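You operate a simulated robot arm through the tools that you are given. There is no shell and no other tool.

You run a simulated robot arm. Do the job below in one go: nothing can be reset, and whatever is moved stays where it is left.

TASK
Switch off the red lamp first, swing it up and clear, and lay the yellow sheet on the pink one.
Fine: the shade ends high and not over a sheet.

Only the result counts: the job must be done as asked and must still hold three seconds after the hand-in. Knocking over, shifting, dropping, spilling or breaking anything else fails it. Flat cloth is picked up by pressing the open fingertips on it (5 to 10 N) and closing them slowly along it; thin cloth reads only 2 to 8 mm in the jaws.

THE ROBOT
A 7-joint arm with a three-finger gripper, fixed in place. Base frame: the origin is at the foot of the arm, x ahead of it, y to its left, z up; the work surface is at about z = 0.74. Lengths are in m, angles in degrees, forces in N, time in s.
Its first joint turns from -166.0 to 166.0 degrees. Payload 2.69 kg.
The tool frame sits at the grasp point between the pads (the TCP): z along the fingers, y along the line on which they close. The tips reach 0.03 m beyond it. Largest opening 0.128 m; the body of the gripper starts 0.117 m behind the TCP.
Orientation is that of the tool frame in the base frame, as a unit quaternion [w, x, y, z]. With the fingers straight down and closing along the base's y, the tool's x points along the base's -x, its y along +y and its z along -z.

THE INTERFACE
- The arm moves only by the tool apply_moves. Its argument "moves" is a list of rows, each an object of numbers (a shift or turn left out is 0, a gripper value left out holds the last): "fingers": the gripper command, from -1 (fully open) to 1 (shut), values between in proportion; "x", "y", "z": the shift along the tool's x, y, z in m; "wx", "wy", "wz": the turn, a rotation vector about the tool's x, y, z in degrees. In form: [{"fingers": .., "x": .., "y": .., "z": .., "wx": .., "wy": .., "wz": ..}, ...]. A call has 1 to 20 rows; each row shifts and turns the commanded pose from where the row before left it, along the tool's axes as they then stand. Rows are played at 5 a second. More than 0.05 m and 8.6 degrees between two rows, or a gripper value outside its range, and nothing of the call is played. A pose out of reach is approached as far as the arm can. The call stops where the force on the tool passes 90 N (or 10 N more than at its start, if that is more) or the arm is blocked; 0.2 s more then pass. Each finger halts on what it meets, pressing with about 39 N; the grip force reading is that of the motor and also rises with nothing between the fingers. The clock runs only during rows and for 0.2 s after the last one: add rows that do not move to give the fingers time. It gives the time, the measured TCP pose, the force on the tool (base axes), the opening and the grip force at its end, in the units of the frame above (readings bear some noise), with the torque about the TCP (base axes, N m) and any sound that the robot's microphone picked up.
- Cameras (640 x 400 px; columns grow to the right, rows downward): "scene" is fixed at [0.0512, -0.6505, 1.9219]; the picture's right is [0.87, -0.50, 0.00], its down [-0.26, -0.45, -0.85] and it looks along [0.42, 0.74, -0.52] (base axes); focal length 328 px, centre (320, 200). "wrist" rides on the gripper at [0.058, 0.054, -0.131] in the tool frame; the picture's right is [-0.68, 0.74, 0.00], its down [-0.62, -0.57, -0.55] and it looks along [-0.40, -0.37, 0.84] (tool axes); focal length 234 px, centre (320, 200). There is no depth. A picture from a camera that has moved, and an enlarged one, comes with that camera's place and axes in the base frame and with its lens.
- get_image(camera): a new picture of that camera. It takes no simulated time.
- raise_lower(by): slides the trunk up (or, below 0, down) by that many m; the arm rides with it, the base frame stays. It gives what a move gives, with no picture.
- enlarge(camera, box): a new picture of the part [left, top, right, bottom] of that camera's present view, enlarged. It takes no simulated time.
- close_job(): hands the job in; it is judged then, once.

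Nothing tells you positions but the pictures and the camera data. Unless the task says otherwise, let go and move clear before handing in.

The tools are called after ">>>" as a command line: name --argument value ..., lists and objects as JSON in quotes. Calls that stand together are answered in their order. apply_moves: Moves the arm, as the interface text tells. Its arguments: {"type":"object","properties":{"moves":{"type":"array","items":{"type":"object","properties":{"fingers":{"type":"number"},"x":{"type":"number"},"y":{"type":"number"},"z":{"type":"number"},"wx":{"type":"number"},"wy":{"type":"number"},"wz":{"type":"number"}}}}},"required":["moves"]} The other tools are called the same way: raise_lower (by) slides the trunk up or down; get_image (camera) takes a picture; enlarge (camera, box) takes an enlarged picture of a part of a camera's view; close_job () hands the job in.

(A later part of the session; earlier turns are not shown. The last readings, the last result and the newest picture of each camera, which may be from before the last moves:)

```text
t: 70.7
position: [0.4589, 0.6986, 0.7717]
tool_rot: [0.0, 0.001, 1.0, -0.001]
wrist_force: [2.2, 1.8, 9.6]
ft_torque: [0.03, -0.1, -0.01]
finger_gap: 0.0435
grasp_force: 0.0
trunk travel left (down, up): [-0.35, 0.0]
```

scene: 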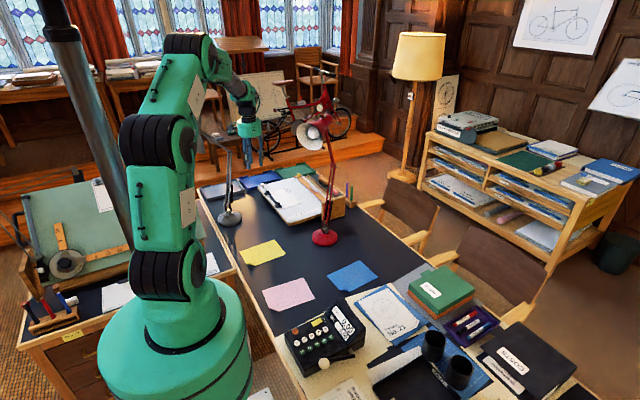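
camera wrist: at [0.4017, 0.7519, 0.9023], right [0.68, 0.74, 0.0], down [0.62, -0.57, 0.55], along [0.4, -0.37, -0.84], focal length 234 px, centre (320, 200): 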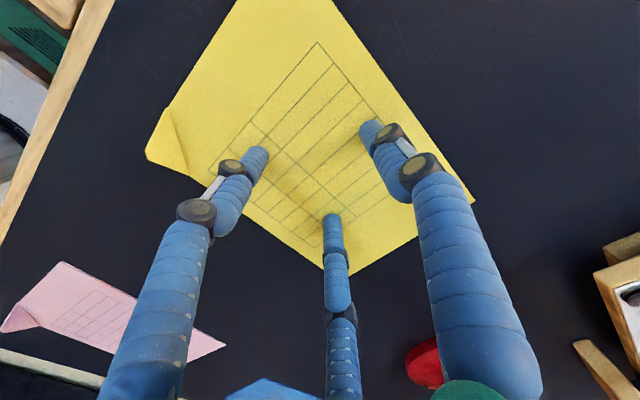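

>>> apply_moves --moves '[{"fingers": 0.35, "z": -5e-05}, {"fingers": 0.4}, {"fingers": 0.45, "z": 5e-05}, {"fingers": 0.5, "z": 0.0001}]'

>>> enlarge --camera "wrist" --box '[160, 40, 480, 280]'

```text
t: 71.7
position: [0.459, 0.6975, 0.7719]
tool_rot: [0.0, 0.0, 1.0, -0.001]
wrist_force: [-1.8, 0.3, 7.1]
ft_torque: [0.04, 0.02, 0.01]
finger_gap: 0.0304
grasp_force: 0.0
trunk travel left (down, up): [-0.35, 0.0]
```

```text
1.67 times, centred on (320, 160) of wrist
camera zoom: at [0.4012, 0.7515, 0.9021], right [0.68, 0.74, 0.0], down [0.62, -0.56, 0.55], along [0.4, -0.37, -0.84], focal length 390 px, centre (320, 267)
```

zoom: 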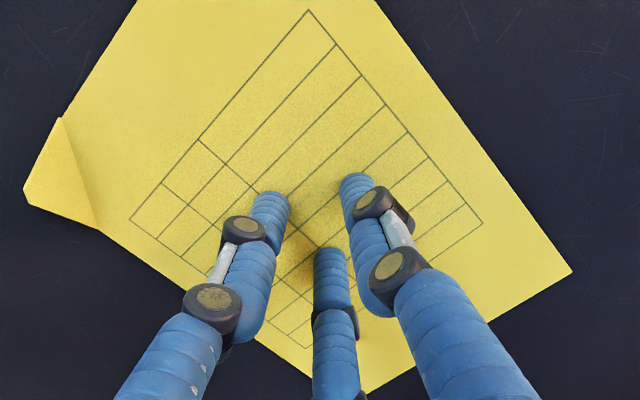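

>>> apply_moves --moves '[{"fingers": 0.55, "z": 0.00015}, {"fingers": 0.6, "z": 0.0002}, {"fingers": 0.65, "z": 0.00025}, {"fingers": 0.7, "z": 0.0003}]'

>>> enlarge --camera "wrist" --box '[220, 80, 420, 230]'

```text
t: 72.7
position: [0.459, 0.6976, 0.7716]
tool_rot: [0.0, 0.0, 1.0, -0.001]
wrist_force: [0.2, -0.8, 2.7]
ft_torque: [-0.01, 0.03, 0.0]
finger_gap: 0.0185
grasp_force: 0.0
trunk travel left (down, up): [-0.35, 0.0]
```

```text
2.67 times, centred on (320, 155) of wrist
camera zoom: at [0.4014, 0.7515, 0.9014], right [0.68, 0.74, 0.0], down [0.62, -0.56, 0.55], along [0.4, -0.37, -0.84], focal length 624 px, centre (320, 320)
```

zoom: 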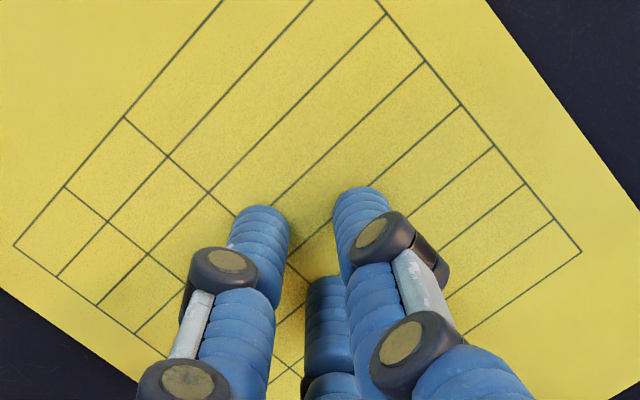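

>>> apply_moves --moves '[{"z": 0.0008}, {"fingers": 0.75, "z": 0.0006}, {"fingers": 0.8, "z": 0.0006}]'

>>> apply_moves --moves '[{"fingers": 0.84, "z": 0.0005}, {"fingers": 0.88, "z": 0.0005}]'

>>> enlarge --camera "wrist" --box '[220, 80, 420, 230]'

```text
t: 73.5
position: [0.4595, 0.6983, 0.7698]
tool_rot: [0.001, 0.001, 1.0, 0.0]
wrist_force: [-0.3, -3.0, 11.0]
ft_torque: [-0.12, 0.04, -0.02]
finger_gap: 0.0125
grasp_force: 0.1
trunk travel left (down, up): [-0.35, 0.0]
```

```text
t: 74.1
position: [0.4599, 0.6981, 0.7681]
tool_rot: [0.0, 0.001, 1.0, 0.0]
wrist_force: [1.2, -3.1, 12.8]
ft_torque: [-0.07, -0.01, 0.02]
finger_gap: 0.0059
grasp_force: 0.1
trunk travel left (down, up): [-0.35, 0.0]
```

```text
2.67 times, centred on (320, 155) of wrist
camera zoom: at [0.4016, 0.752, 0.8996], right [0.68, 0.74, 0.0], down [0.61, -0.57, 0.55], along [0.4, -0.37, -0.84], focal length 624 px, centre (320, 320)
```

zoom: 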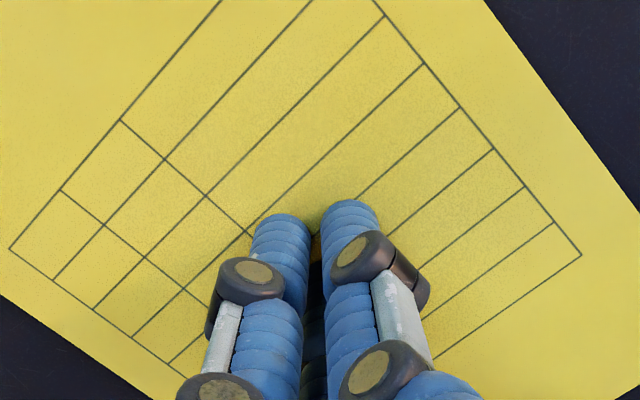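

>>> apply_moves --moves '[{"fingers": 0.92, "z": 0.0003}, {"fingers": 0.96, "z": 0.0003}, {"fingers": 1.0, "z": 0.0002}, {}]'

>>> enlarge --camera "wrist" --box '[220, 80, 420, 230]'

```text
t: 75.1
position: [0.4594, 0.6989, 0.7688]
tool_rot: [0.0, 0.0, 1.0, 0.0]
wrist_force: [0.9, 2.0, 16.2]
ft_torque: [0.01, -0.05, 0.0]
finger_gap: 0.006
grasp_force: 31.9
trunk travel left (down, up): [-0.35, 0.0]
```

```text
2.67 times, centred on (320, 155) of wrist
camera zoom: at [0.4014, 0.7521, 0.8989], right [0.68, 0.74, 0.0], down [0.61, -0.57, 0.55], along [0.4, -0.37, -0.84], focal length 624 px, centre (320, 320)
```

zoom: 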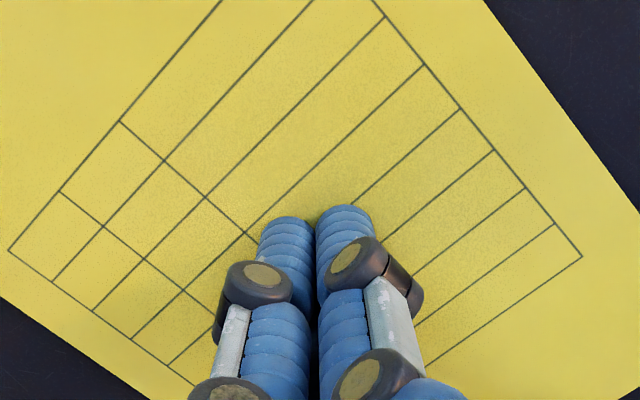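

The jaws now read 6 mm instead of the empty 2 mm, so a fold of the sheet is pinched. I lift slowly and check it comes along.

>>> apply_moves --moves '[{"z": -0.003}, {"z": -0.004}, {"z": -0.005}, {"z": -0.008}, {"z": -0.01}, {}]'

>>> enlarge --camera "wrist" --box '[160, 20, 480, 260]'

>>> enlarge --camera "scene" --box '[225, 205, 305, 275]'

```text
t: 76.5
position: [0.4596, 0.6985, 0.7967]
tool_rot: [0.001, 0.0, 1.0, 0.0]
wrist_force: [0.7, -0.6, 0.6]
ft_torque: [0.0, -0.01, -0.01]
finger_gap: 0.0022
grasp_force: 31.6
trunk travel left (down, up): [-0.35, 0.0]
```

```text
1.67 times, centred on (320, 140) of wrist
camera zoom: at [0.4013, 0.7521, 0.9273], right [0.68, 0.74, 0.0], down [0.62, -0.56, 0.55], along [0.4, -0.37, -0.84], focal length 390 px, centre (320, 300)
```

zoom: 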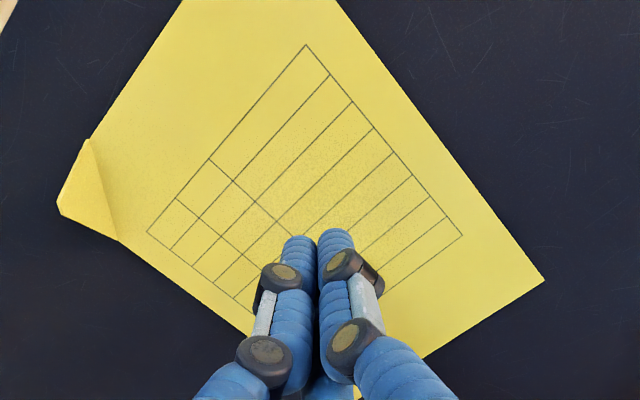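

```text
5.71 times, centred on (265, 240) of scene
camera zoom: at [0.0512, -0.6505, 1.9219], right [0.87, -0.5, 0.0], down [-0.26, -0.45, -0.85], along [0.42, 0.74, -0.52], focal length 1877 px, centre (634, -29)
```

zoom: 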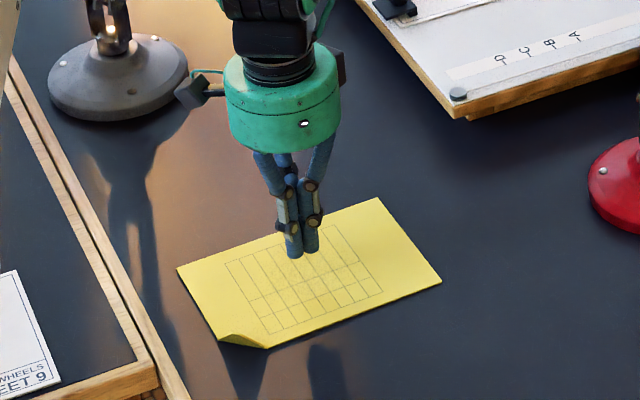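

It slipped back out; the flat middle won't hold. The sheet's near-left corner is curled up, which should be a better place to grip, so I'll look at it closely.

>>> enlarge --camera "wrist" --box '[176, 84, 256, 134]'

>>> enlarge --camera "scene" --box '[240, 248, 280, 273]'

```text
8.00 times, centred on (216, 109) of wrist
camera zoom: at [0.4013, 0.7521, 0.9273], right [0.68, 0.74, 0.0], down [0.62, -0.56, 0.55], along [0.4, -0.37, -0.84], focal length 1873 px, centre (1152, 928)
```

zoom: 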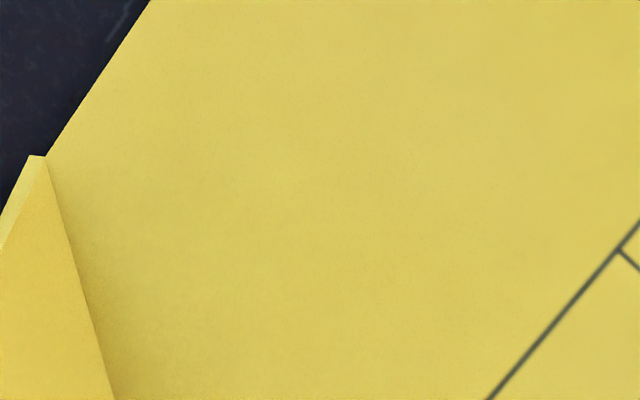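

```text
16.00 times, centred on (260, 260) of scene
camera zoom: at [0.0512, -0.6505, 1.9219], right [0.87, -0.5, 0.0], down [-0.26, -0.45, -0.85], along [0.42, 0.74, -0.52], focal length 5255 px, centre (1280, -768)
```

zoom: 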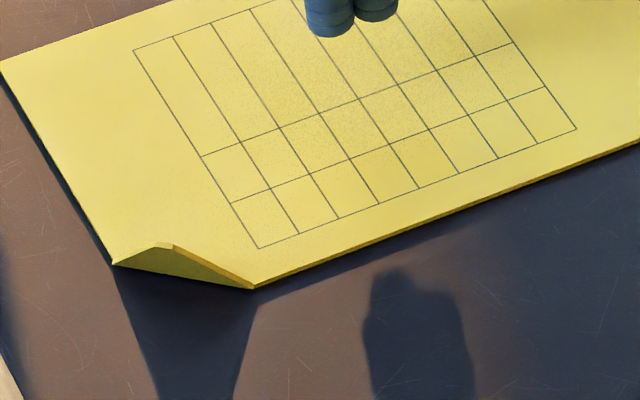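

The corner flap stands up about 1.5 cm at roughly 45°, so it can be pinched directly. I raise, move over it and turn the closing line across its fold.

>>> apply_moves --moves '[{"z": -0.03}, {"z": -0.03, "fingers": 0.3}, {"x": 0.0302, "y": -0.0229}, {"x": 0.0302, "y": -0.0229}, {"x": 0.0302, "y": -0.0229}, {"wz": 7.15}, {"wz": 7.15}, {"wz": 7.15}, {"wz": 7.15}, {"wz": 7.15}, {"wz": 7.15}, {}]'

>>> get_image --camera "wrist"

>>> enlarge --camera "scene" --box '[225, 205, 305, 275]'

```text
t: 79.1
position: [0.3686, 0.6299, 0.8559]
tool_rot: [0.001, 0.367, 0.93, -0.002]
wrist_force: [-0.3, 0.0, -0.5]
ft_torque: [0.0, 0.03, 0.0]
finger_gap: 0.0445
grasp_force: 0.0
trunk travel left (down, up): [-0.35, 0.0]
```

```text
taken
camera wrist: at [0.3631, 0.7087, 0.9872], right [1.0, 0.08, 0.0], down [0.06, -0.83, 0.55], along [0.04, -0.55, -0.84], focal length 234 px, centre (320, 200)
```

wrist: 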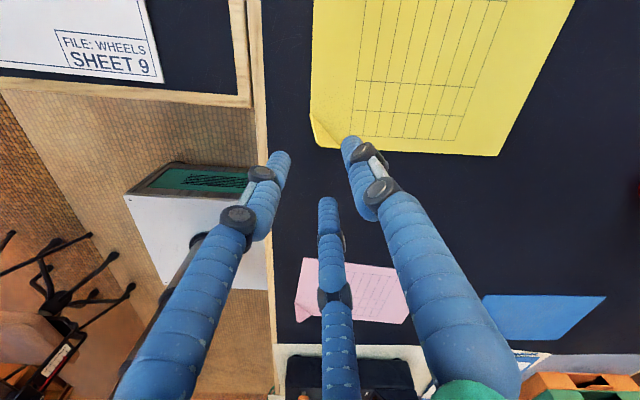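

```text
5.71 times, centred on (265, 240) of scene
camera zoom: at [0.0512, -0.6505, 1.9219], right [0.87, -0.5, 0.0], down [-0.26, -0.45, -0.85], along [0.42, 0.74, -0.52], focal length 1877 px, centre (634, -29)
```

zoom: 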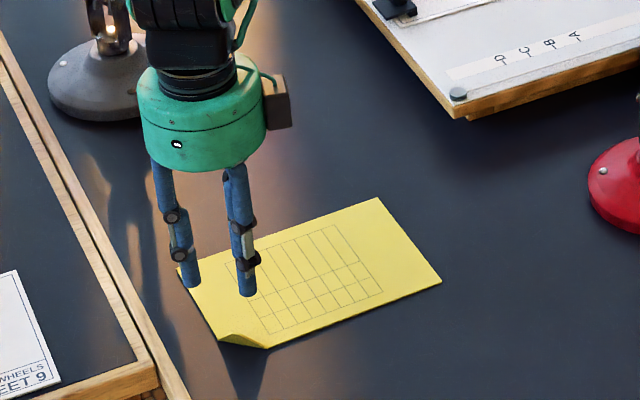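

>>> enlarge --camera "wrist" --box '[280, 80, 376, 170]'

```text
4.44 times, centred on (328, 125) of wrist
camera zoom: at [0.3631, 0.7087, 0.9872], right [1.0, 0.08, 0.0], down [0.06, -0.83, 0.55], along [0.04, -0.55, -0.84], focal length 1041 px, centre (284, 533)
```

zoom: 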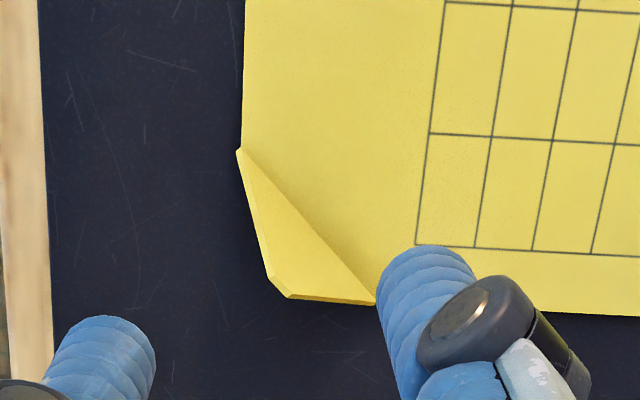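

I see the flap clearly: fold from (0.358, 0.653) to (0.393, 0.619), tip near (0.368, 0.627) and about 1.7 cm high. I centre on it and go down to just above the desk.

>>> apply_moves --moves '[{"y": 0.003, "z": 0.03}, {"z": 0.03}, {"z": 0.015}, {"z": 0.005}, {}]'

>>> enlarge --camera "wrist" --box '[256, 100, 400, 220]'

>>> enlarge --camera "scene" --box '[235, 225, 291, 270]'

```text
t: 80.3
position: [0.3714, 0.6316, 0.7767]
tool_rot: [0.0, 0.366, 0.931, -0.002]
wrist_force: [-0.1, -0.1, -0.5]
ft_torque: [0.0, -0.05, -0.01]
finger_gap: 0.0449
grasp_force: 0.0
trunk travel left (down, up): [-0.35, 0.0]
```

```text
3.33 times, centred on (328, 160) of wrist
camera zoom: at [0.3654, 0.7113, 0.9072], right [1.0, 0.08, 0.0], down [0.07, -0.83, 0.55], along [0.04, -0.55, -0.84], focal length 781 px, centre (293, 333)
```

zoom: 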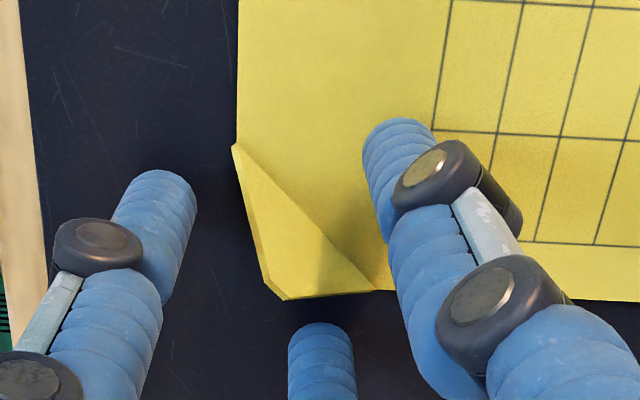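

```text
8.89 times, centred on (263, 248) of scene
camera zoom: at [0.0512, -0.6505, 1.9219], right [0.87, -0.5, 0.0], down [-0.26, -0.45, -0.85], along [0.42, 0.74, -0.52], focal length 2919 px, centre (827, -222)
```

zoom: 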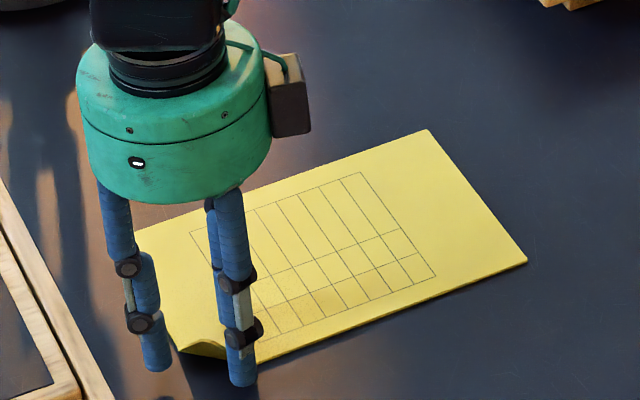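

The three tips surround the flap and would converge right on it. I lower 3 mm more and close gently, feeding down a little.

>>> apply_moves --moves '[{"z": 0.0025}, {"fingers": 0.4}, {"fingers": 0.5}, {"fingers": 0.58}, {"fingers": 0.65, "z": 0.0003}, {}]'

>>> enlarge --camera "wrist" --box '[256, 100, 400, 220]'

>>> enlarge --camera "scene" --box '[235, 225, 291, 270]'

```text
t: 81.7
position: [0.3726, 0.6316, 0.7736]
tool_rot: [-0.001, 0.366, 0.931, -0.001]
wrist_force: [-0.9, 0.4, 0.4]
ft_torque: [-0.03, -0.02, 0.0]
finger_gap: 0.0225
grasp_force: 0.1
trunk travel left (down, up): [-0.35, 0.0]
```

```text
3.33 times, centred on (328, 160) of wrist
camera zoom: at [0.3655, 0.711, 0.9047], right [1.0, 0.08, 0.0], down [0.07, -0.83, 0.55], along [0.04, -0.55, -0.84], focal length 781 px, centre (293, 333)
```

zoom: 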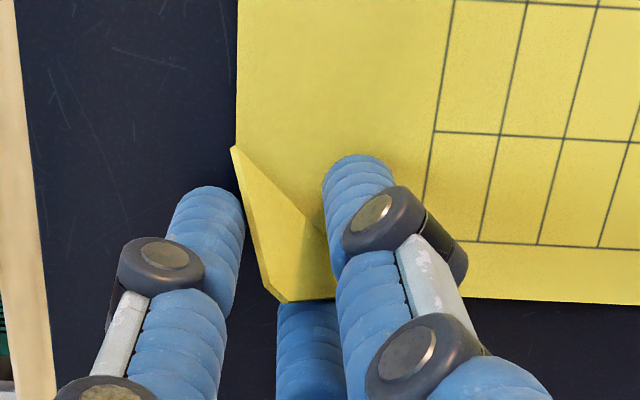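

```text
8.89 times, centred on (263, 248) of scene
camera zoom: at [0.0512, -0.6505, 1.9219], right [0.87, -0.5, 0.0], down [-0.26, -0.45, -0.85], along [0.42, 0.74, -0.52], focal length 2919 px, centre (827, -222)
```

zoom: 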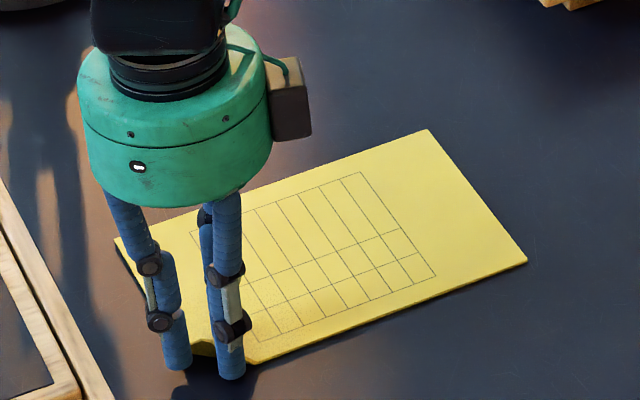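

>>> apply_moves --moves '[{"fingers": 0.7, "z": 0.0003}, {"fingers": 0.75, "z": 0.0003}, {"fingers": 0.8, "z": 0.0004}, {"fingers": 0.85, "z": 0.0004}, {"fingers": 0.9, "z": 0.0004}, {"fingers": 0.95, "z": 0.0004}, {"fingers": 1.0}, {}]'

>>> enlarge --camera "wrist" --box '[256, 100, 400, 220]'

>>> enlarge --camera "scene" --box '[235, 225, 291, 270]'

```text
t: 83.5
position: [0.3704, 0.6321, 0.7736]
tool_rot: [0.0, 0.366, 0.931, 0.0]
wrist_force: [-1.5, 0.1, 11.9]
ft_torque: [0.33, -0.3, 0.01]
finger_gap: 0.0109
grasp_force: 37.6
trunk travel left (down, up): [-0.35, 0.0]
```

```text
3.33 times, centred on (328, 160) of wrist
camera zoom: at [0.3649, 0.711, 0.9035], right [1.0, 0.08, 0.0], down [0.07, -0.83, 0.55], along [0.04, -0.55, -0.84], focal length 781 px, centre (293, 333)
```

zoom: 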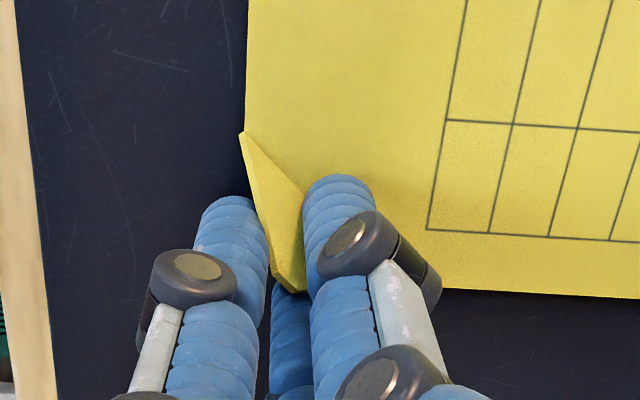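

```text
8.89 times, centred on (263, 248) of scene
camera zoom: at [0.0512, -0.6505, 1.9219], right [0.87, -0.5, 0.0], down [-0.26, -0.45, -0.85], along [0.42, 0.74, -0.52], focal length 2919 px, centre (827, -222)
```

zoom: 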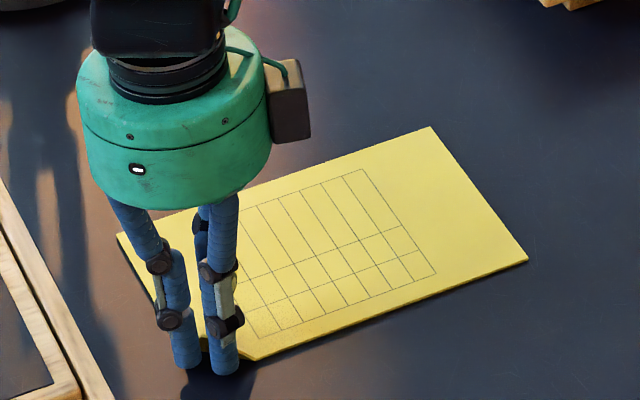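

The flap is held firmly: 10.9 mm opening at 38 N. I lift slowly and watch how the sheet behaves.

>>> apply_moves --moves '[{"z": -0.003}, {"z": -0.004}, {"z": -0.006}, {"z": -0.008}, {}]'

>>> enlarge --camera "wrist" --box '[200, 20, 500, 220]'

>>> enlarge --camera "scene" --box '[235, 225, 305, 275]'

```text
t: 84.7
position: [0.3701, 0.6326, 0.7932]
tool_rot: [0.001, 0.367, 0.93, -0.002]
wrist_force: [0.4, -0.1, 1.8]
ft_torque: [0.25, -0.35, -0.05]
finger_gap: 0.0096
grasp_force: 36.7
trunk travel left (down, up): [-0.35, 0.0]
```

```text
2.00 times, centred on (350, 120) of wrist
camera zoom: at [0.3649, 0.7108, 0.9241], right [1.0, 0.08, 0.0], down [0.07, -0.83, 0.55], along [0.04, -0.55, -0.84], focal length 468 px, centre (260, 360)
```

zoom: 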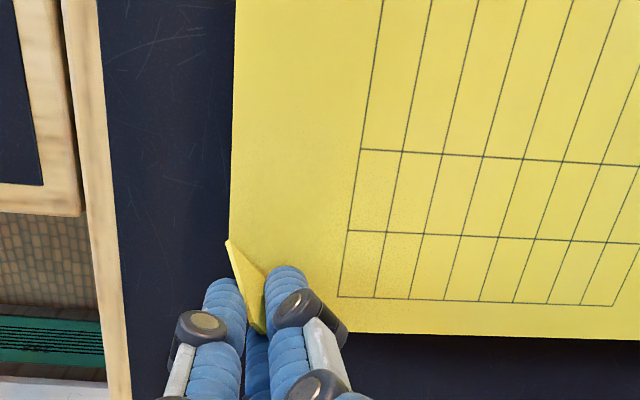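

```text
8.00 times, centred on (270, 250) of scene
camera zoom: at [0.0512, -0.6505, 1.9219], right [0.87, -0.5, 0.0], down [-0.26, -0.45, -0.85], along [0.42, 0.74, -0.52], focal length 2627 px, centre (720, -200)
```

zoom: 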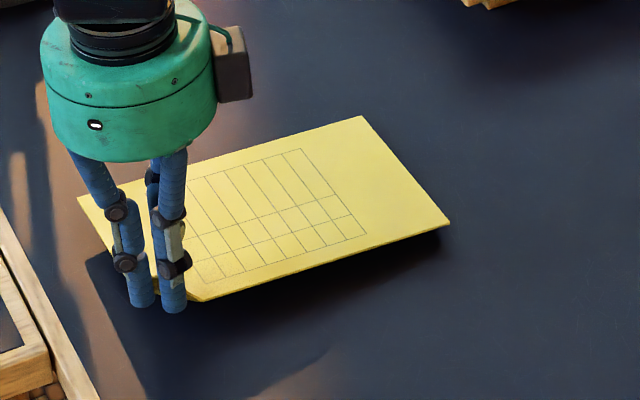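

The whole sheet came up as a stiff card held by its corner flap. I lift further and check its tilt.

>>> apply_moves --moves '[{"z": -0.01}, {"z": -0.015}, {"z": -0.015}, {"z": -0.015}, {}]'

>>> get_image --camera "wrist"

>>> enlarge --camera "scene" --box '[225, 205, 315, 275]'

```text
t: 85.9
position: [0.3694, 0.6322, 0.8479]
tool_rot: [0.001, 0.366, 0.931, 0.0]
wrist_force: [0.7, -0.5, 1.9]
ft_torque: [0.32, -0.41, 0.0]
finger_gap: 0.0061
grasp_force: 34.1
trunk travel left (down, up): [-0.35, 0.0]
```

```text
taken
camera wrist: at [0.365, 0.7111, 0.9788], right [1.0, 0.08, 0.0], down [0.07, -0.83, 0.55], along [0.04, -0.55, -0.84], focal length 234 px, centre (320, 200)
```

wrist: 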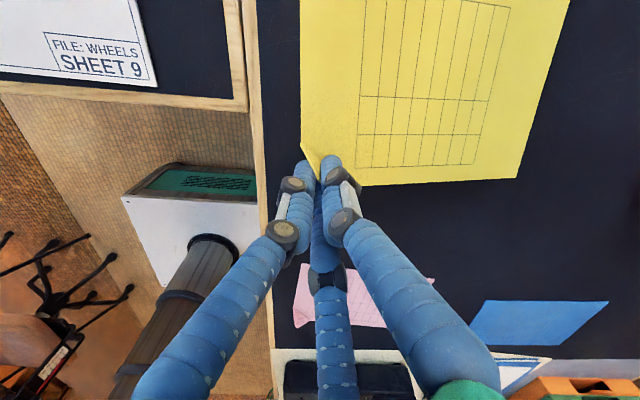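

```text
5.71 times, centred on (270, 240) of scene
camera zoom: at [0.0512, -0.6505, 1.9219], right [0.87, -0.5, 0.0], down [-0.26, -0.45, -0.85], along [0.42, 0.74, -0.52], focal length 1877 px, centre (606, -29)
```

zoom: 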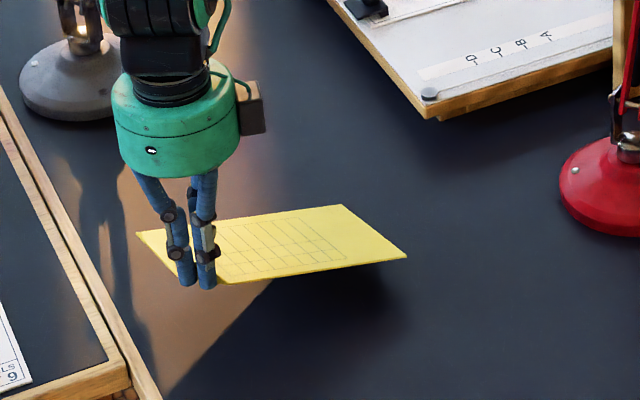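

The sheet is a stiff card whose far corner still drags on the desk as the flap swings upright between the fingers. I lift clear and measure how it hangs.

>>> apply_moves --moves '[{"z": -0.015}, {"z": -0.015}, {"z": -0.015}, {"z": -0.015}, {"z": -0.015}, {"z": -0.015}, {"z": -0.015}, {}]'

>>> get_image --camera "wrist"

>>> enlarge --camera "scene" --box '[215, 180, 325, 270]'

```text
t: 87.7
position: [0.3697, 0.6318, 0.9536]
tool_rot: [0.001, 0.366, 0.931, -0.002]
wrist_force: [0.0, -0.6, -1.7]
ft_torque: [-0.03, 0.01, -0.01]
finger_gap: 0.006
grasp_force: 33.5
trunk travel left (down, up): [-0.35, 0.0]
```

```text
taken
camera wrist: at [0.365, 0.7111, 1.084], right [1.0, 0.08, 0.0], down [0.07, -0.83, 0.55], along [0.04, -0.55, -0.84], focal length 234 px, centre (320, 200)
```

wrist: 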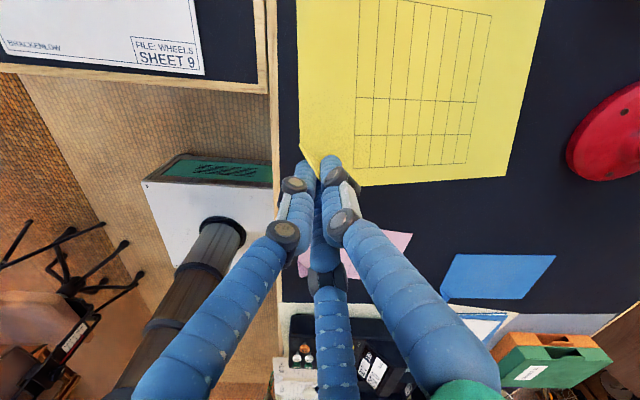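

```text
4.44 times, centred on (270, 225) of scene
camera zoom: at [0.0512, -0.6505, 1.9219], right [0.87, -0.5, 0.0], down [-0.26, -0.45, -0.85], along [0.42, 0.74, -0.52], focal length 1460 px, centre (542, 89)
```

zoom: 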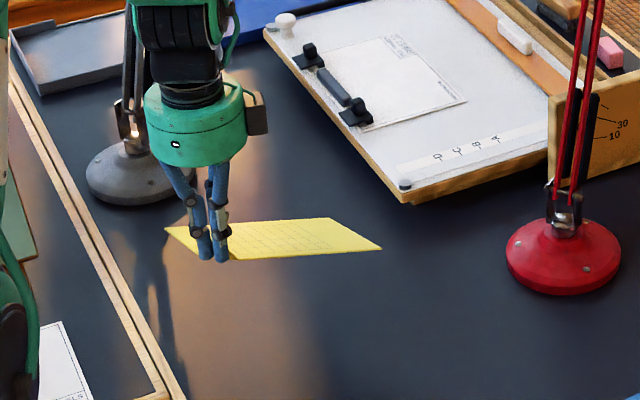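

The sheet is free of the desk and held firmly at 6 mm, drooping about 28° away from the grip. I tilt the tool to bring it nearly level.

>>> apply_moves --moves '[{"wx": -5.5}, {"wx": -5.5}, {"wx": -5.5}, {"wx": -5.5}, {}]'

>>> get_image --camera "wrist"

>>> enlarge --camera "scene" --box '[215, 180, 325, 270]'

```text
t: 88.9
position: [0.3712, 0.632, 0.9537]
tool_rot: [0.07, 0.358, 0.914, 0.177]
wrist_force: [0.0, -0.5, 0.2]
ft_torque: [-0.06, 0.02, -0.03]
finger_gap: 0.0059
grasp_force: 34.2
trunk travel left (down, up): [-0.35, 0.0]
```

```text
taken
camera wrist: at [0.3291, 0.6728, 1.0944], right [0.96, 0.04, 0.28], down [-0.05, -0.95, 0.3], along [0.27, -0.3, -0.91], focal length 234 px, centre (320, 200)
```

wrist: 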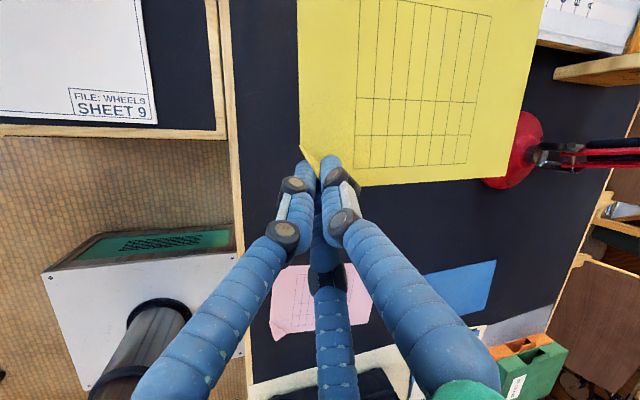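

```text
4.44 times, centred on (270, 225) of scene
camera zoom: at [0.0512, -0.6505, 1.9219], right [0.87, -0.5, 0.0], down [-0.26, -0.45, -0.85], along [0.42, 0.74, -0.52], focal length 1460 px, centre (542, 89)
```

zoom: 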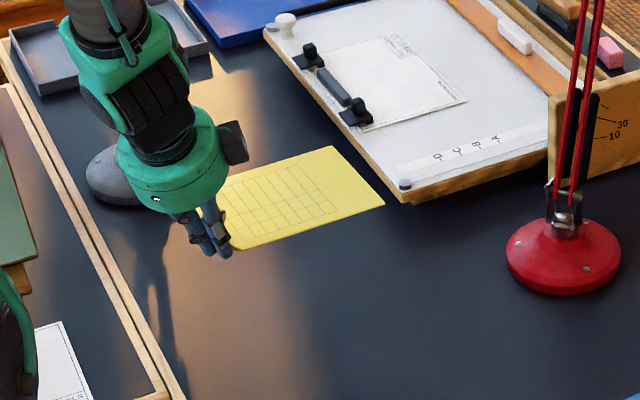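

The sheet is nearly level and rigidly held. I measure its corners in the wrist view to know exactly where it sits in the grip.

>>> enlarge --camera "wrist" --box '[280, 0, 600, 200]'

>>> enlarge --camera "wrist" --box '[260, 120, 400, 210]'

>>> enlarge --camera "wrist" --box '[240, 240, 400, 350]'

```text
2.00 times, centred on (440, 100) of wrist
camera zoom: at [0.3291, 0.6728, 1.0944], right [0.96, 0.04, 0.28], down [-0.05, -0.95, 0.3], along [0.27, -0.3, -0.91], focal length 468 px, centre (80, 400)
```

zoom: 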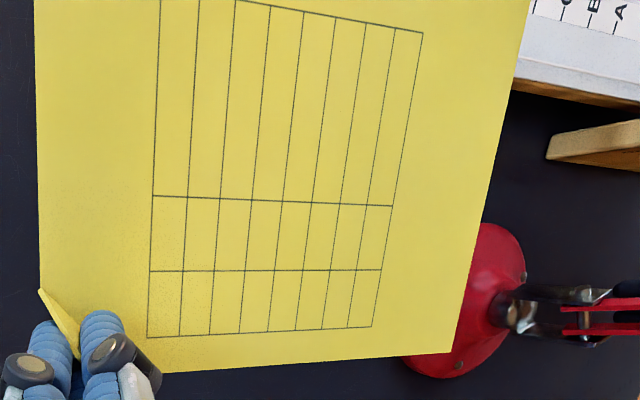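

```text
4.44 times, centred on (330, 165) of wrist
camera zoom: at [0.3291, 0.6728, 1.0944], right [0.96, 0.04, 0.28], down [-0.05, -0.95, 0.3], along [0.27, -0.3, -0.91], focal length 1041 px, centre (276, 356)
```

zoom: 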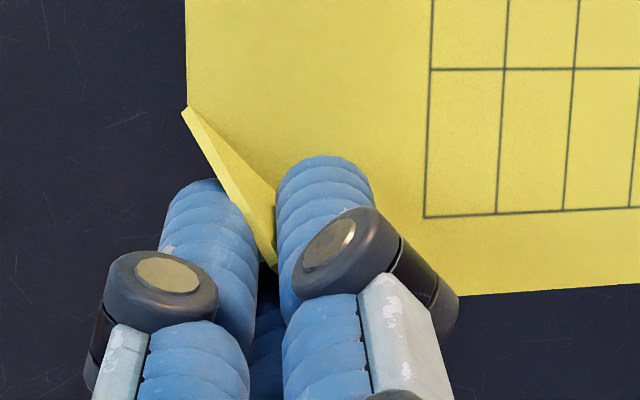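

```text
3.64 times, centred on (320, 295) of wrist
camera zoom: at [0.3291, 0.6728, 1.0944], right [0.96, 0.04, 0.28], down [-0.05, -0.95, 0.3], along [0.27, -0.3, -0.91], focal length 852 px, centre (320, -146)
```

zoom: 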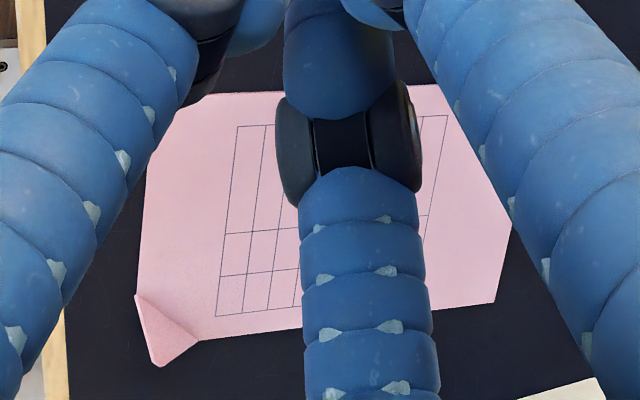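

I've got the sheet's pose in the grip and pink's corner at about (0.345, 0.300), turned −5.4°. I'll align the yaw, let the far corner droop slightly, and carry it over to pink at height.

>>> apply_moves --moves '[{"wx": 4.5}, {"wy": -2.075, "wz": 6.581}, {"x": -0.0149, "y": -0.01278, "z": -0.00403}, {"x": -0.0298, "y": -0.02555, "z": -0.00806}, {"x": -0.0298, "y": -0.02555, "z": -0.00806}, {"x": -0.0298, "y": -0.02555, "z": -0.00806}, {"x": -0.0298, "y": -0.02555, "z": -0.00806}, {"x": -0.0298, "y": -0.02555, "z": -0.00806}, {"x": -0.0298, "y": -0.02555, "z": -0.00806}, {"x": -0.0298, "y": -0.02555, "z": -0.00806}, {"x": -0.0149, "y": -0.01278, "z": -0.00403}, {}]'

>>> get_image --camera "wrist"

>>> get_image --camera "scene"

```text
t: 91.5
position: [0.3611, 0.311, 0.9522]
tool_rot: [0.064, 0.417, 0.896, 0.135]
wrist_force: [-0.2, 0.0, -0.4]
ft_torque: [-0.03, 0.03, -0.02]
finger_gap: 0.006
grasp_force: 33.8
trunk travel left (down, up): [-0.35, 0.0]
```

```text
taken
camera wrist: at [0.3331, 0.3639, 1.0946], right [0.97, -0.06, 0.22], down [-0.14, -0.92, 0.36], along [0.18, -0.38, -0.91], focal length 234 px, centre (320, 200)
```

wrist: 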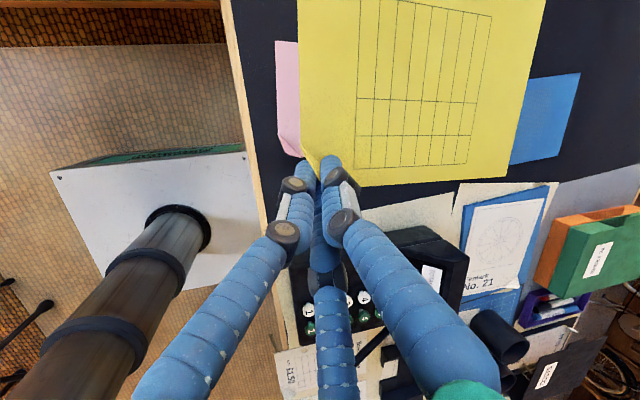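

```text
taken
```

scene: 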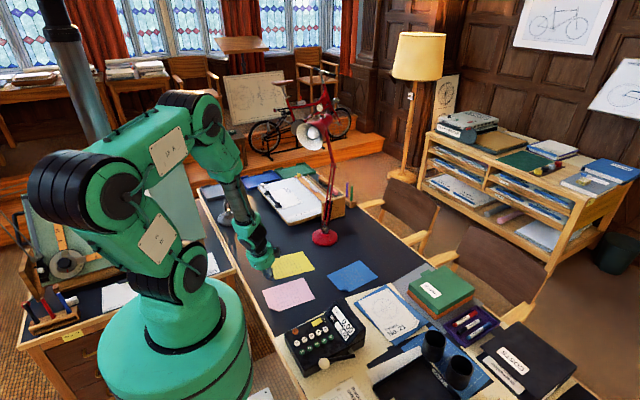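

>>> enlarge --camera "wrist" --box '[240, 20, 400, 200]'

>>> enlarge --camera "scene" --box '[225, 220, 345, 320]'

```text
2.22 times, centred on (320, 110) of wrist
camera zoom: at [0.3331, 0.3639, 1.0946], right [0.97, -0.06, 0.22], down [-0.14, -0.92, 0.36], along [0.18, -0.38, -0.91], focal length 520 px, centre (320, 400)
```

zoom: 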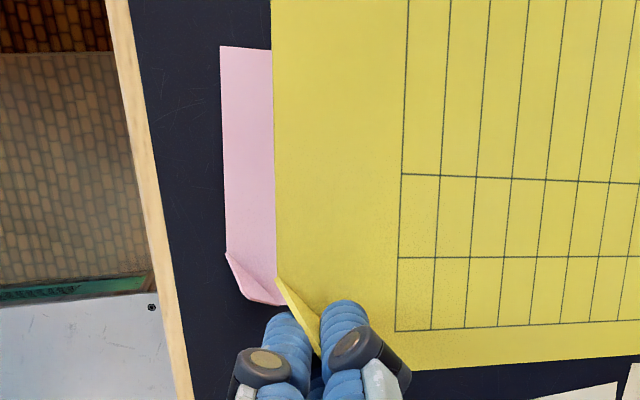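

```text
4.00 times, centred on (285, 270) of scene
camera zoom: at [0.0512, -0.6505, 1.9219], right [0.87, -0.5, 0.0], down [-0.26, -0.45, -0.85], along [0.42, 0.74, -0.52], focal length 1314 px, centre (460, -80)
```

zoom: 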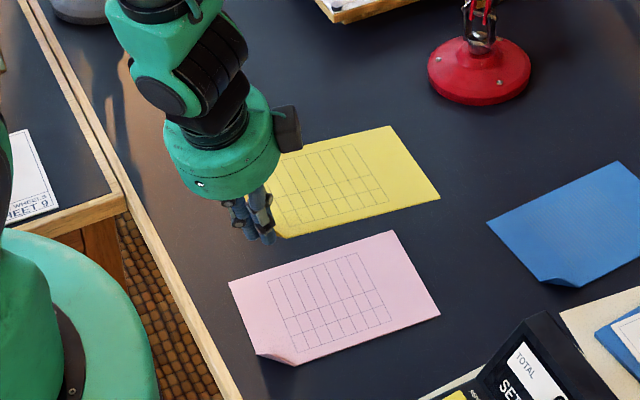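

The yellow sheet's corner is over pink's, about 1 cm inside pink's own curled flap, and the yaws match within half a degree. I lower it straight down.

>>> apply_moves --moves '[{"y": -0.0105, "z": 0.0334}, {"y": -0.0105, "z": 0.0334}, {"y": -0.0105, "z": 0.0334}, {"y": -0.006, "z": 0.0191}, {}]'

>>> enlarge --camera "wrist" --box '[240, 0, 560, 200]'

>>> enlarge --camera "scene" --box '[225, 220, 345, 320]'

```text
t: 92.7
position: [0.4059, 0.348, 0.8915]
tool_rot: [0.059, 0.418, 0.898, 0.127]
wrist_force: [-0.1, 0.6, -0.7]
ft_torque: [-0.02, 0.07, -0.01]
finger_gap: 0.0059
grasp_force: 33.9
out of reach, approached as far as the arm can: row 1, 2, 3, 4
trunk travel left (down, up): [-0.35, 0.0]
```

```text
2.00 times, centred on (400, 100) of wrist
camera zoom: at [0.3803, 0.4021, 1.0321], right [0.98, -0.06, 0.21], down [-0.13, -0.92, 0.37], along [0.17, -0.39, -0.91], focal length 468 px, centre (160, 400)
```

zoom: 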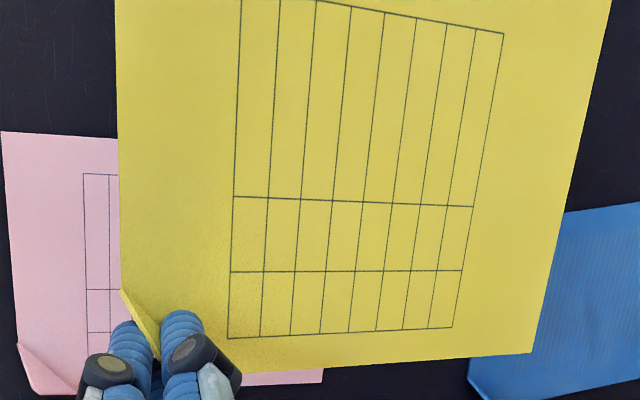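

```text
4.00 times, centred on (285, 270) of scene
camera zoom: at [0.0512, -0.6505, 1.9219], right [0.87, -0.5, 0.0], down [-0.26, -0.45, -0.85], along [0.42, 0.74, -0.52], focal length 1314 px, centre (460, -80)
```

zoom: 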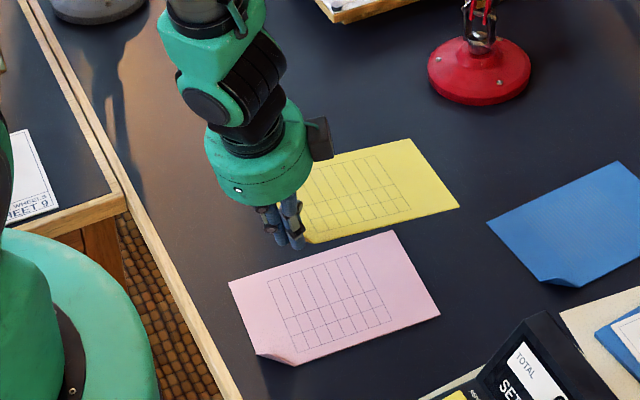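

Going straight down there is out of the arm's reach, so it stopped short with the sheet still safely held. I return to the hover pose and will lower with the trunk instead.

>>> apply_moves --moves '[{"x": 0.00045, "y": -0.01925, "z": -0.0372}, {"x": 0.00045, "y": -0.01925, "z": -0.0372}, {"wx": -1.7}, {}]'

```text
t: 93.7
position: [0.3548, 0.3178, 0.9544]
tool_rot: [0.046, 0.415, 0.898, 0.137]
wrist_force: [-0.1, 0.4, -0.6]
ft_torque: [-0.06, 0.11, 0.0]
finger_gap: 0.0058
grasp_force: 34.1
out of reach, approached as far as the arm can: row 1, 3
trunk travel left (down, up): [-0.35, 0.0]
```

I'm at the edge of the folded workspace, so I'll lower the trunk and raise the arm by the same amount to gain room, then fix the pose.

>>> raise_lower --by -0.1

>>> apply_moves --moves '[{"y": 0.0095, "z": -0.032, "x": 0.001}, {"y": 0.0095, "z": -0.032, "x": 0.001}, {"y": 0.0095, "z": -0.032, "x": 0.001}, {}]'

```text
t: 95.1
position: [0.3544, 0.3163, 0.8552]
tool_rot: [0.047, 0.414, 0.899, 0.136]
wrist_force: [-0.5, 0.7, -0.8]
ft_torque: [-0.02, 0.02, 0.0]
finger_gap: 0.0062
grasp_force: 33.9
trunk travel left (down, up): [-0.25, 0.1]
```

```text
t: 96.1
position: [0.3529, 0.3157, 0.9545]
tool_rot: [0.047, 0.415, 0.899, 0.136]
wrist_force: [-0.3, -0.8, -0.5]
ft_torque: [-0.01, 0.05, -0.03]
finger_gap: 0.0058
grasp_force: 33.6
trunk travel left (down, up): [-0.25, 0.1]
```

>>> raise_lower --by -0.1

>>> apply_moves --moves '[{"y": 0.0095, "z": -0.032, "x": 0.001}, {"y": 0.0095, "z": -0.032, "x": 0.001}, {"wx": -0.98, "wy": -1.83, "wz": -0.09}, {}]'

```text
t: 97.4
position: [0.3535, 0.3159, 0.8547]
tool_rot: [0.047, 0.414, 0.899, 0.137]
wrist_force: [-0.4, -0.5, -0.4]
ft_torque: [-0.01, 0.02, 0.02]
finger_gap: 0.0061
grasp_force: 34.3
trunk travel left (down, up): [-0.15, 0.2]
```

```text
t: 98.4
position: [0.3526, 0.3154, 0.9242]
tool_rot: [0.058, 0.416, 0.897, 0.137]
wrist_force: [0.4, 0.1, 0.3]
ft_torque: [0.02, 0.07, 0.01]
finger_gap: 0.0058
grasp_force: 34.2
out of reach, approached as far as the arm can: row 3
trunk travel left (down, up): [-0.15, 0.2]
```

>>> apply_moves --moves '[{"x": -0.0045, "y": -0.00535, "z": 0.02445}, {"x": -0.0045, "y": -0.00535, "z": 0.02445}, {}]'

```text
t: 99.2
position: [0.3634, 0.3131, 0.8745]
tool_rot: [0.065, 0.416, 0.897, 0.138]
wrist_force: [-0.2, -0.3, -0.4]
ft_torque: [0.04, -0.03, -0.03]
finger_gap: 0.0059
grasp_force: 34.1
trunk travel left (down, up): [-0.15, 0.2]
```

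That worked: the pose is back on target at z≈0.875 with room to go down. I check the alignment over pink again.

>>> enlarge --camera "wrist" --box '[240, 20, 400, 200]'

>>> enlarge --camera "scene" --box '[225, 220, 345, 320]'

```text
2.22 times, centred on (320, 110) of wrist
camera zoom: at [0.3339, 0.3648, 1.0151], right [0.97, -0.06, 0.22], down [-0.14, -0.92, 0.35], along [0.18, -0.38, -0.91], focal length 520 px, centre (320, 400)
```

zoom: 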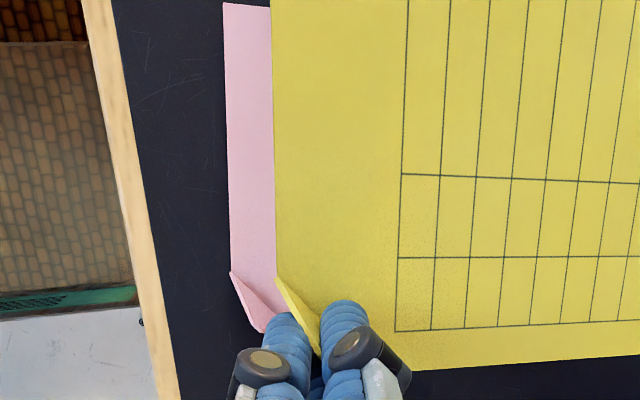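

```text
4.00 times, centred on (285, 270) of scene
camera zoom: at [0.0512, -0.6505, 1.9219], right [0.87, -0.5, 0.0], down [-0.26, -0.45, -0.85], along [0.42, 0.74, -0.52], focal length 1314 px, centre (460, -80)
```

zoom: 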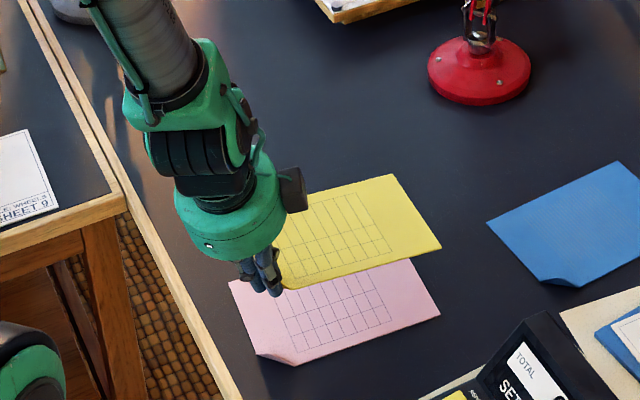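

>>> apply_moves --moves '[{"x": -0.00145, "y": -0.0107, "z": 0.0255}, {"x": -0.00145, "y": -0.0107, "z": 0.0255}, {}]'

>>> enlarge --camera "wrist" --box '[240, 20, 400, 200]'

>>> enlarge --camera "scene" --box '[235, 230, 335, 320]'

```text
t: 100.0
position: [0.3622, 0.307, 0.8196]
tool_rot: [0.065, 0.417, 0.896, 0.137]
wrist_force: [-0.5, 0.1, -0.5]
ft_torque: [0.01, 0.04, 0.0]
finger_gap: 0.0063
grasp_force: 34.0
trunk travel left (down, up): [-0.15, 0.2]
```

```text
2.22 times, centred on (320, 110) of wrist
camera zoom: at [0.333, 0.359, 0.9604], right [0.97, -0.06, 0.22], down [-0.14, -0.92, 0.35], along [0.18, -0.38, -0.91], focal length 520 px, centre (320, 400)
```

zoom: 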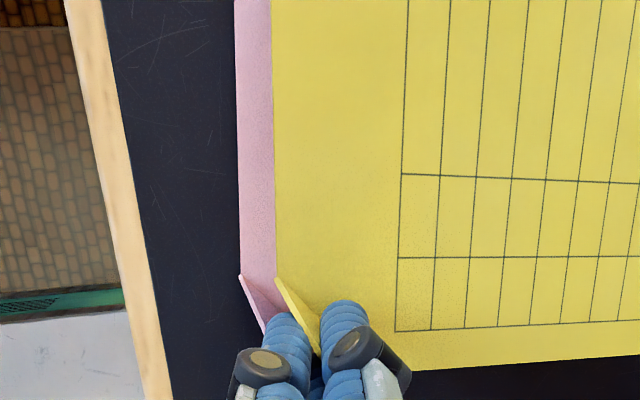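

```text
4.44 times, centred on (285, 275) of scene
camera zoom: at [0.0512, -0.6505, 1.9219], right [0.87, -0.5, 0.0], down [-0.26, -0.45, -0.85], along [0.42, 0.74, -0.52], focal length 1460 px, centre (476, -133)
```

zoom: 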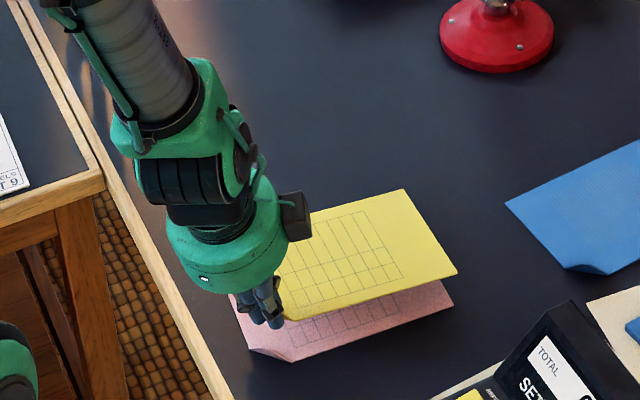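

Alignment looks right, about 1 cm inside pink's flap. I lower in small steps until the far corner touches.

>>> apply_moves --moves '[{"y": -0.0018, "z": 0.00573}, {"y": -0.0018, "z": 0.00573}, {}]'

>>> enlarge --camera "scene" --box '[245, 240, 325, 310]'

```text
t: 100.8
position: [0.3614, 0.3056, 0.8067]
tool_rot: [0.065, 0.416, 0.896, 0.137]
wrist_force: [-0.4, -1.2, 0.1]
ft_torque: [-0.04, 0.03, -0.01]
finger_gap: 0.006
grasp_force: 34.0
trunk travel left (down, up): [-0.15, 0.2]
```

```text
5.71 times, centred on (285, 275) of scene
camera zoom: at [0.0512, -0.6505, 1.9219], right [0.87, -0.5, 0.0], down [-0.26, -0.45, -0.85], along [0.42, 0.74, -0.52], focal length 1877 px, centre (520, -229)
```

zoom: 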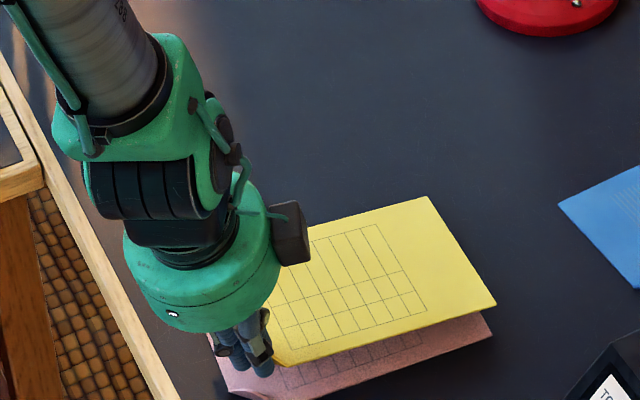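

>>> apply_moves --moves '[{"y": -0.0009, "z": 0.00287}, {}]'

>>> apply_moves --moves '[{"y": -0.0009, "z": 0.00287}, {}]'

```text
t: 101.4
position: [0.3602, 0.3067, 0.8045]
tool_rot: [0.065, 0.416, 0.897, 0.138]
wrist_force: [0.6, -0.1, -0.3]
ft_torque: [0.0, -0.01, 0.04]
finger_gap: 0.0064
grasp_force: 34.3
trunk travel left (down, up): [-0.15, 0.2]
```

```text
t: 102.0
position: [0.3611, 0.3072, 0.8018]
tool_rot: [0.065, 0.416, 0.897, 0.138]
wrist_force: [0.1, -0.4, -0.1]
ft_torque: [-0.02, -0.02, -0.01]
finger_gap: 0.0061
grasp_force: 34.3
trunk travel left (down, up): [-0.15, 0.2]
```

>>> apply_moves --moves '[{"y": -0.0006, "z": 0.0019}, {}]'

>>> apply_moves --moves '[{"y": -0.0006, "z": 0.0019}, {}]'

>>> enlarge --camera "scene" --box '[245, 240, 325, 310]'

>>> enlarge --camera "wrist" --box '[260, 110, 380, 200]'

```text
t: 102.6
position: [0.362, 0.3062, 0.7997]
tool_rot: [0.065, 0.416, 0.897, 0.137]
wrist_force: [-0.5, -1.2, -0.5]
ft_torque: [-0.01, 0.02, 0.02]
finger_gap: 0.0057
grasp_force: 34.2
trunk travel left (down, up): [-0.15, 0.2]
```

```text
t: 103.2
position: [0.3607, 0.3065, 0.7977]
tool_rot: [0.065, 0.416, 0.897, 0.137]
wrist_force: [-1.0, 0.5, -0.4]
ft_torque: [-0.01, 0.04, 0.01]
finger_gap: 0.0062
grasp_force: 34.1
trunk travel left (down, up): [-0.15, 0.2]
```

```text
5.71 times, centred on (285, 275) of scene
camera zoom: at [0.0512, -0.6505, 1.9219], right [0.87, -0.5, 0.0], down [-0.26, -0.45, -0.85], along [0.42, 0.74, -0.52], focal length 1877 px, centre (520, -229)
```

zoom: 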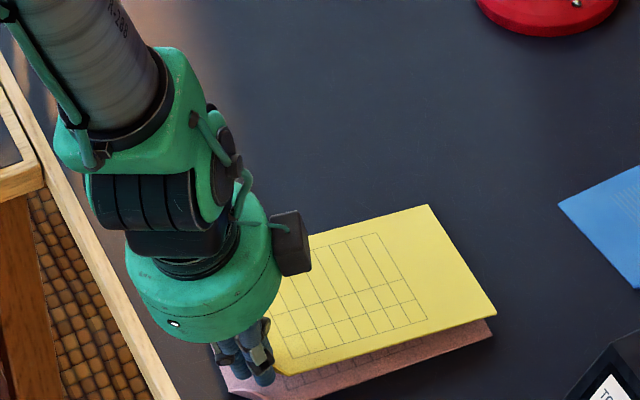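

```text
4.44 times, centred on (320, 155) of wrist
camera zoom: at [0.3327, 0.3589, 0.9386], right [0.97, -0.06, 0.22], down [-0.14, -0.92, 0.35], along [0.18, -0.38, -0.91], focal length 1041 px, centre (320, 400)
```

zoom: 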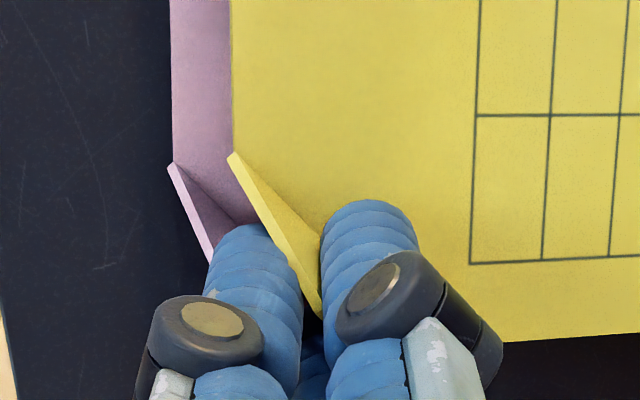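

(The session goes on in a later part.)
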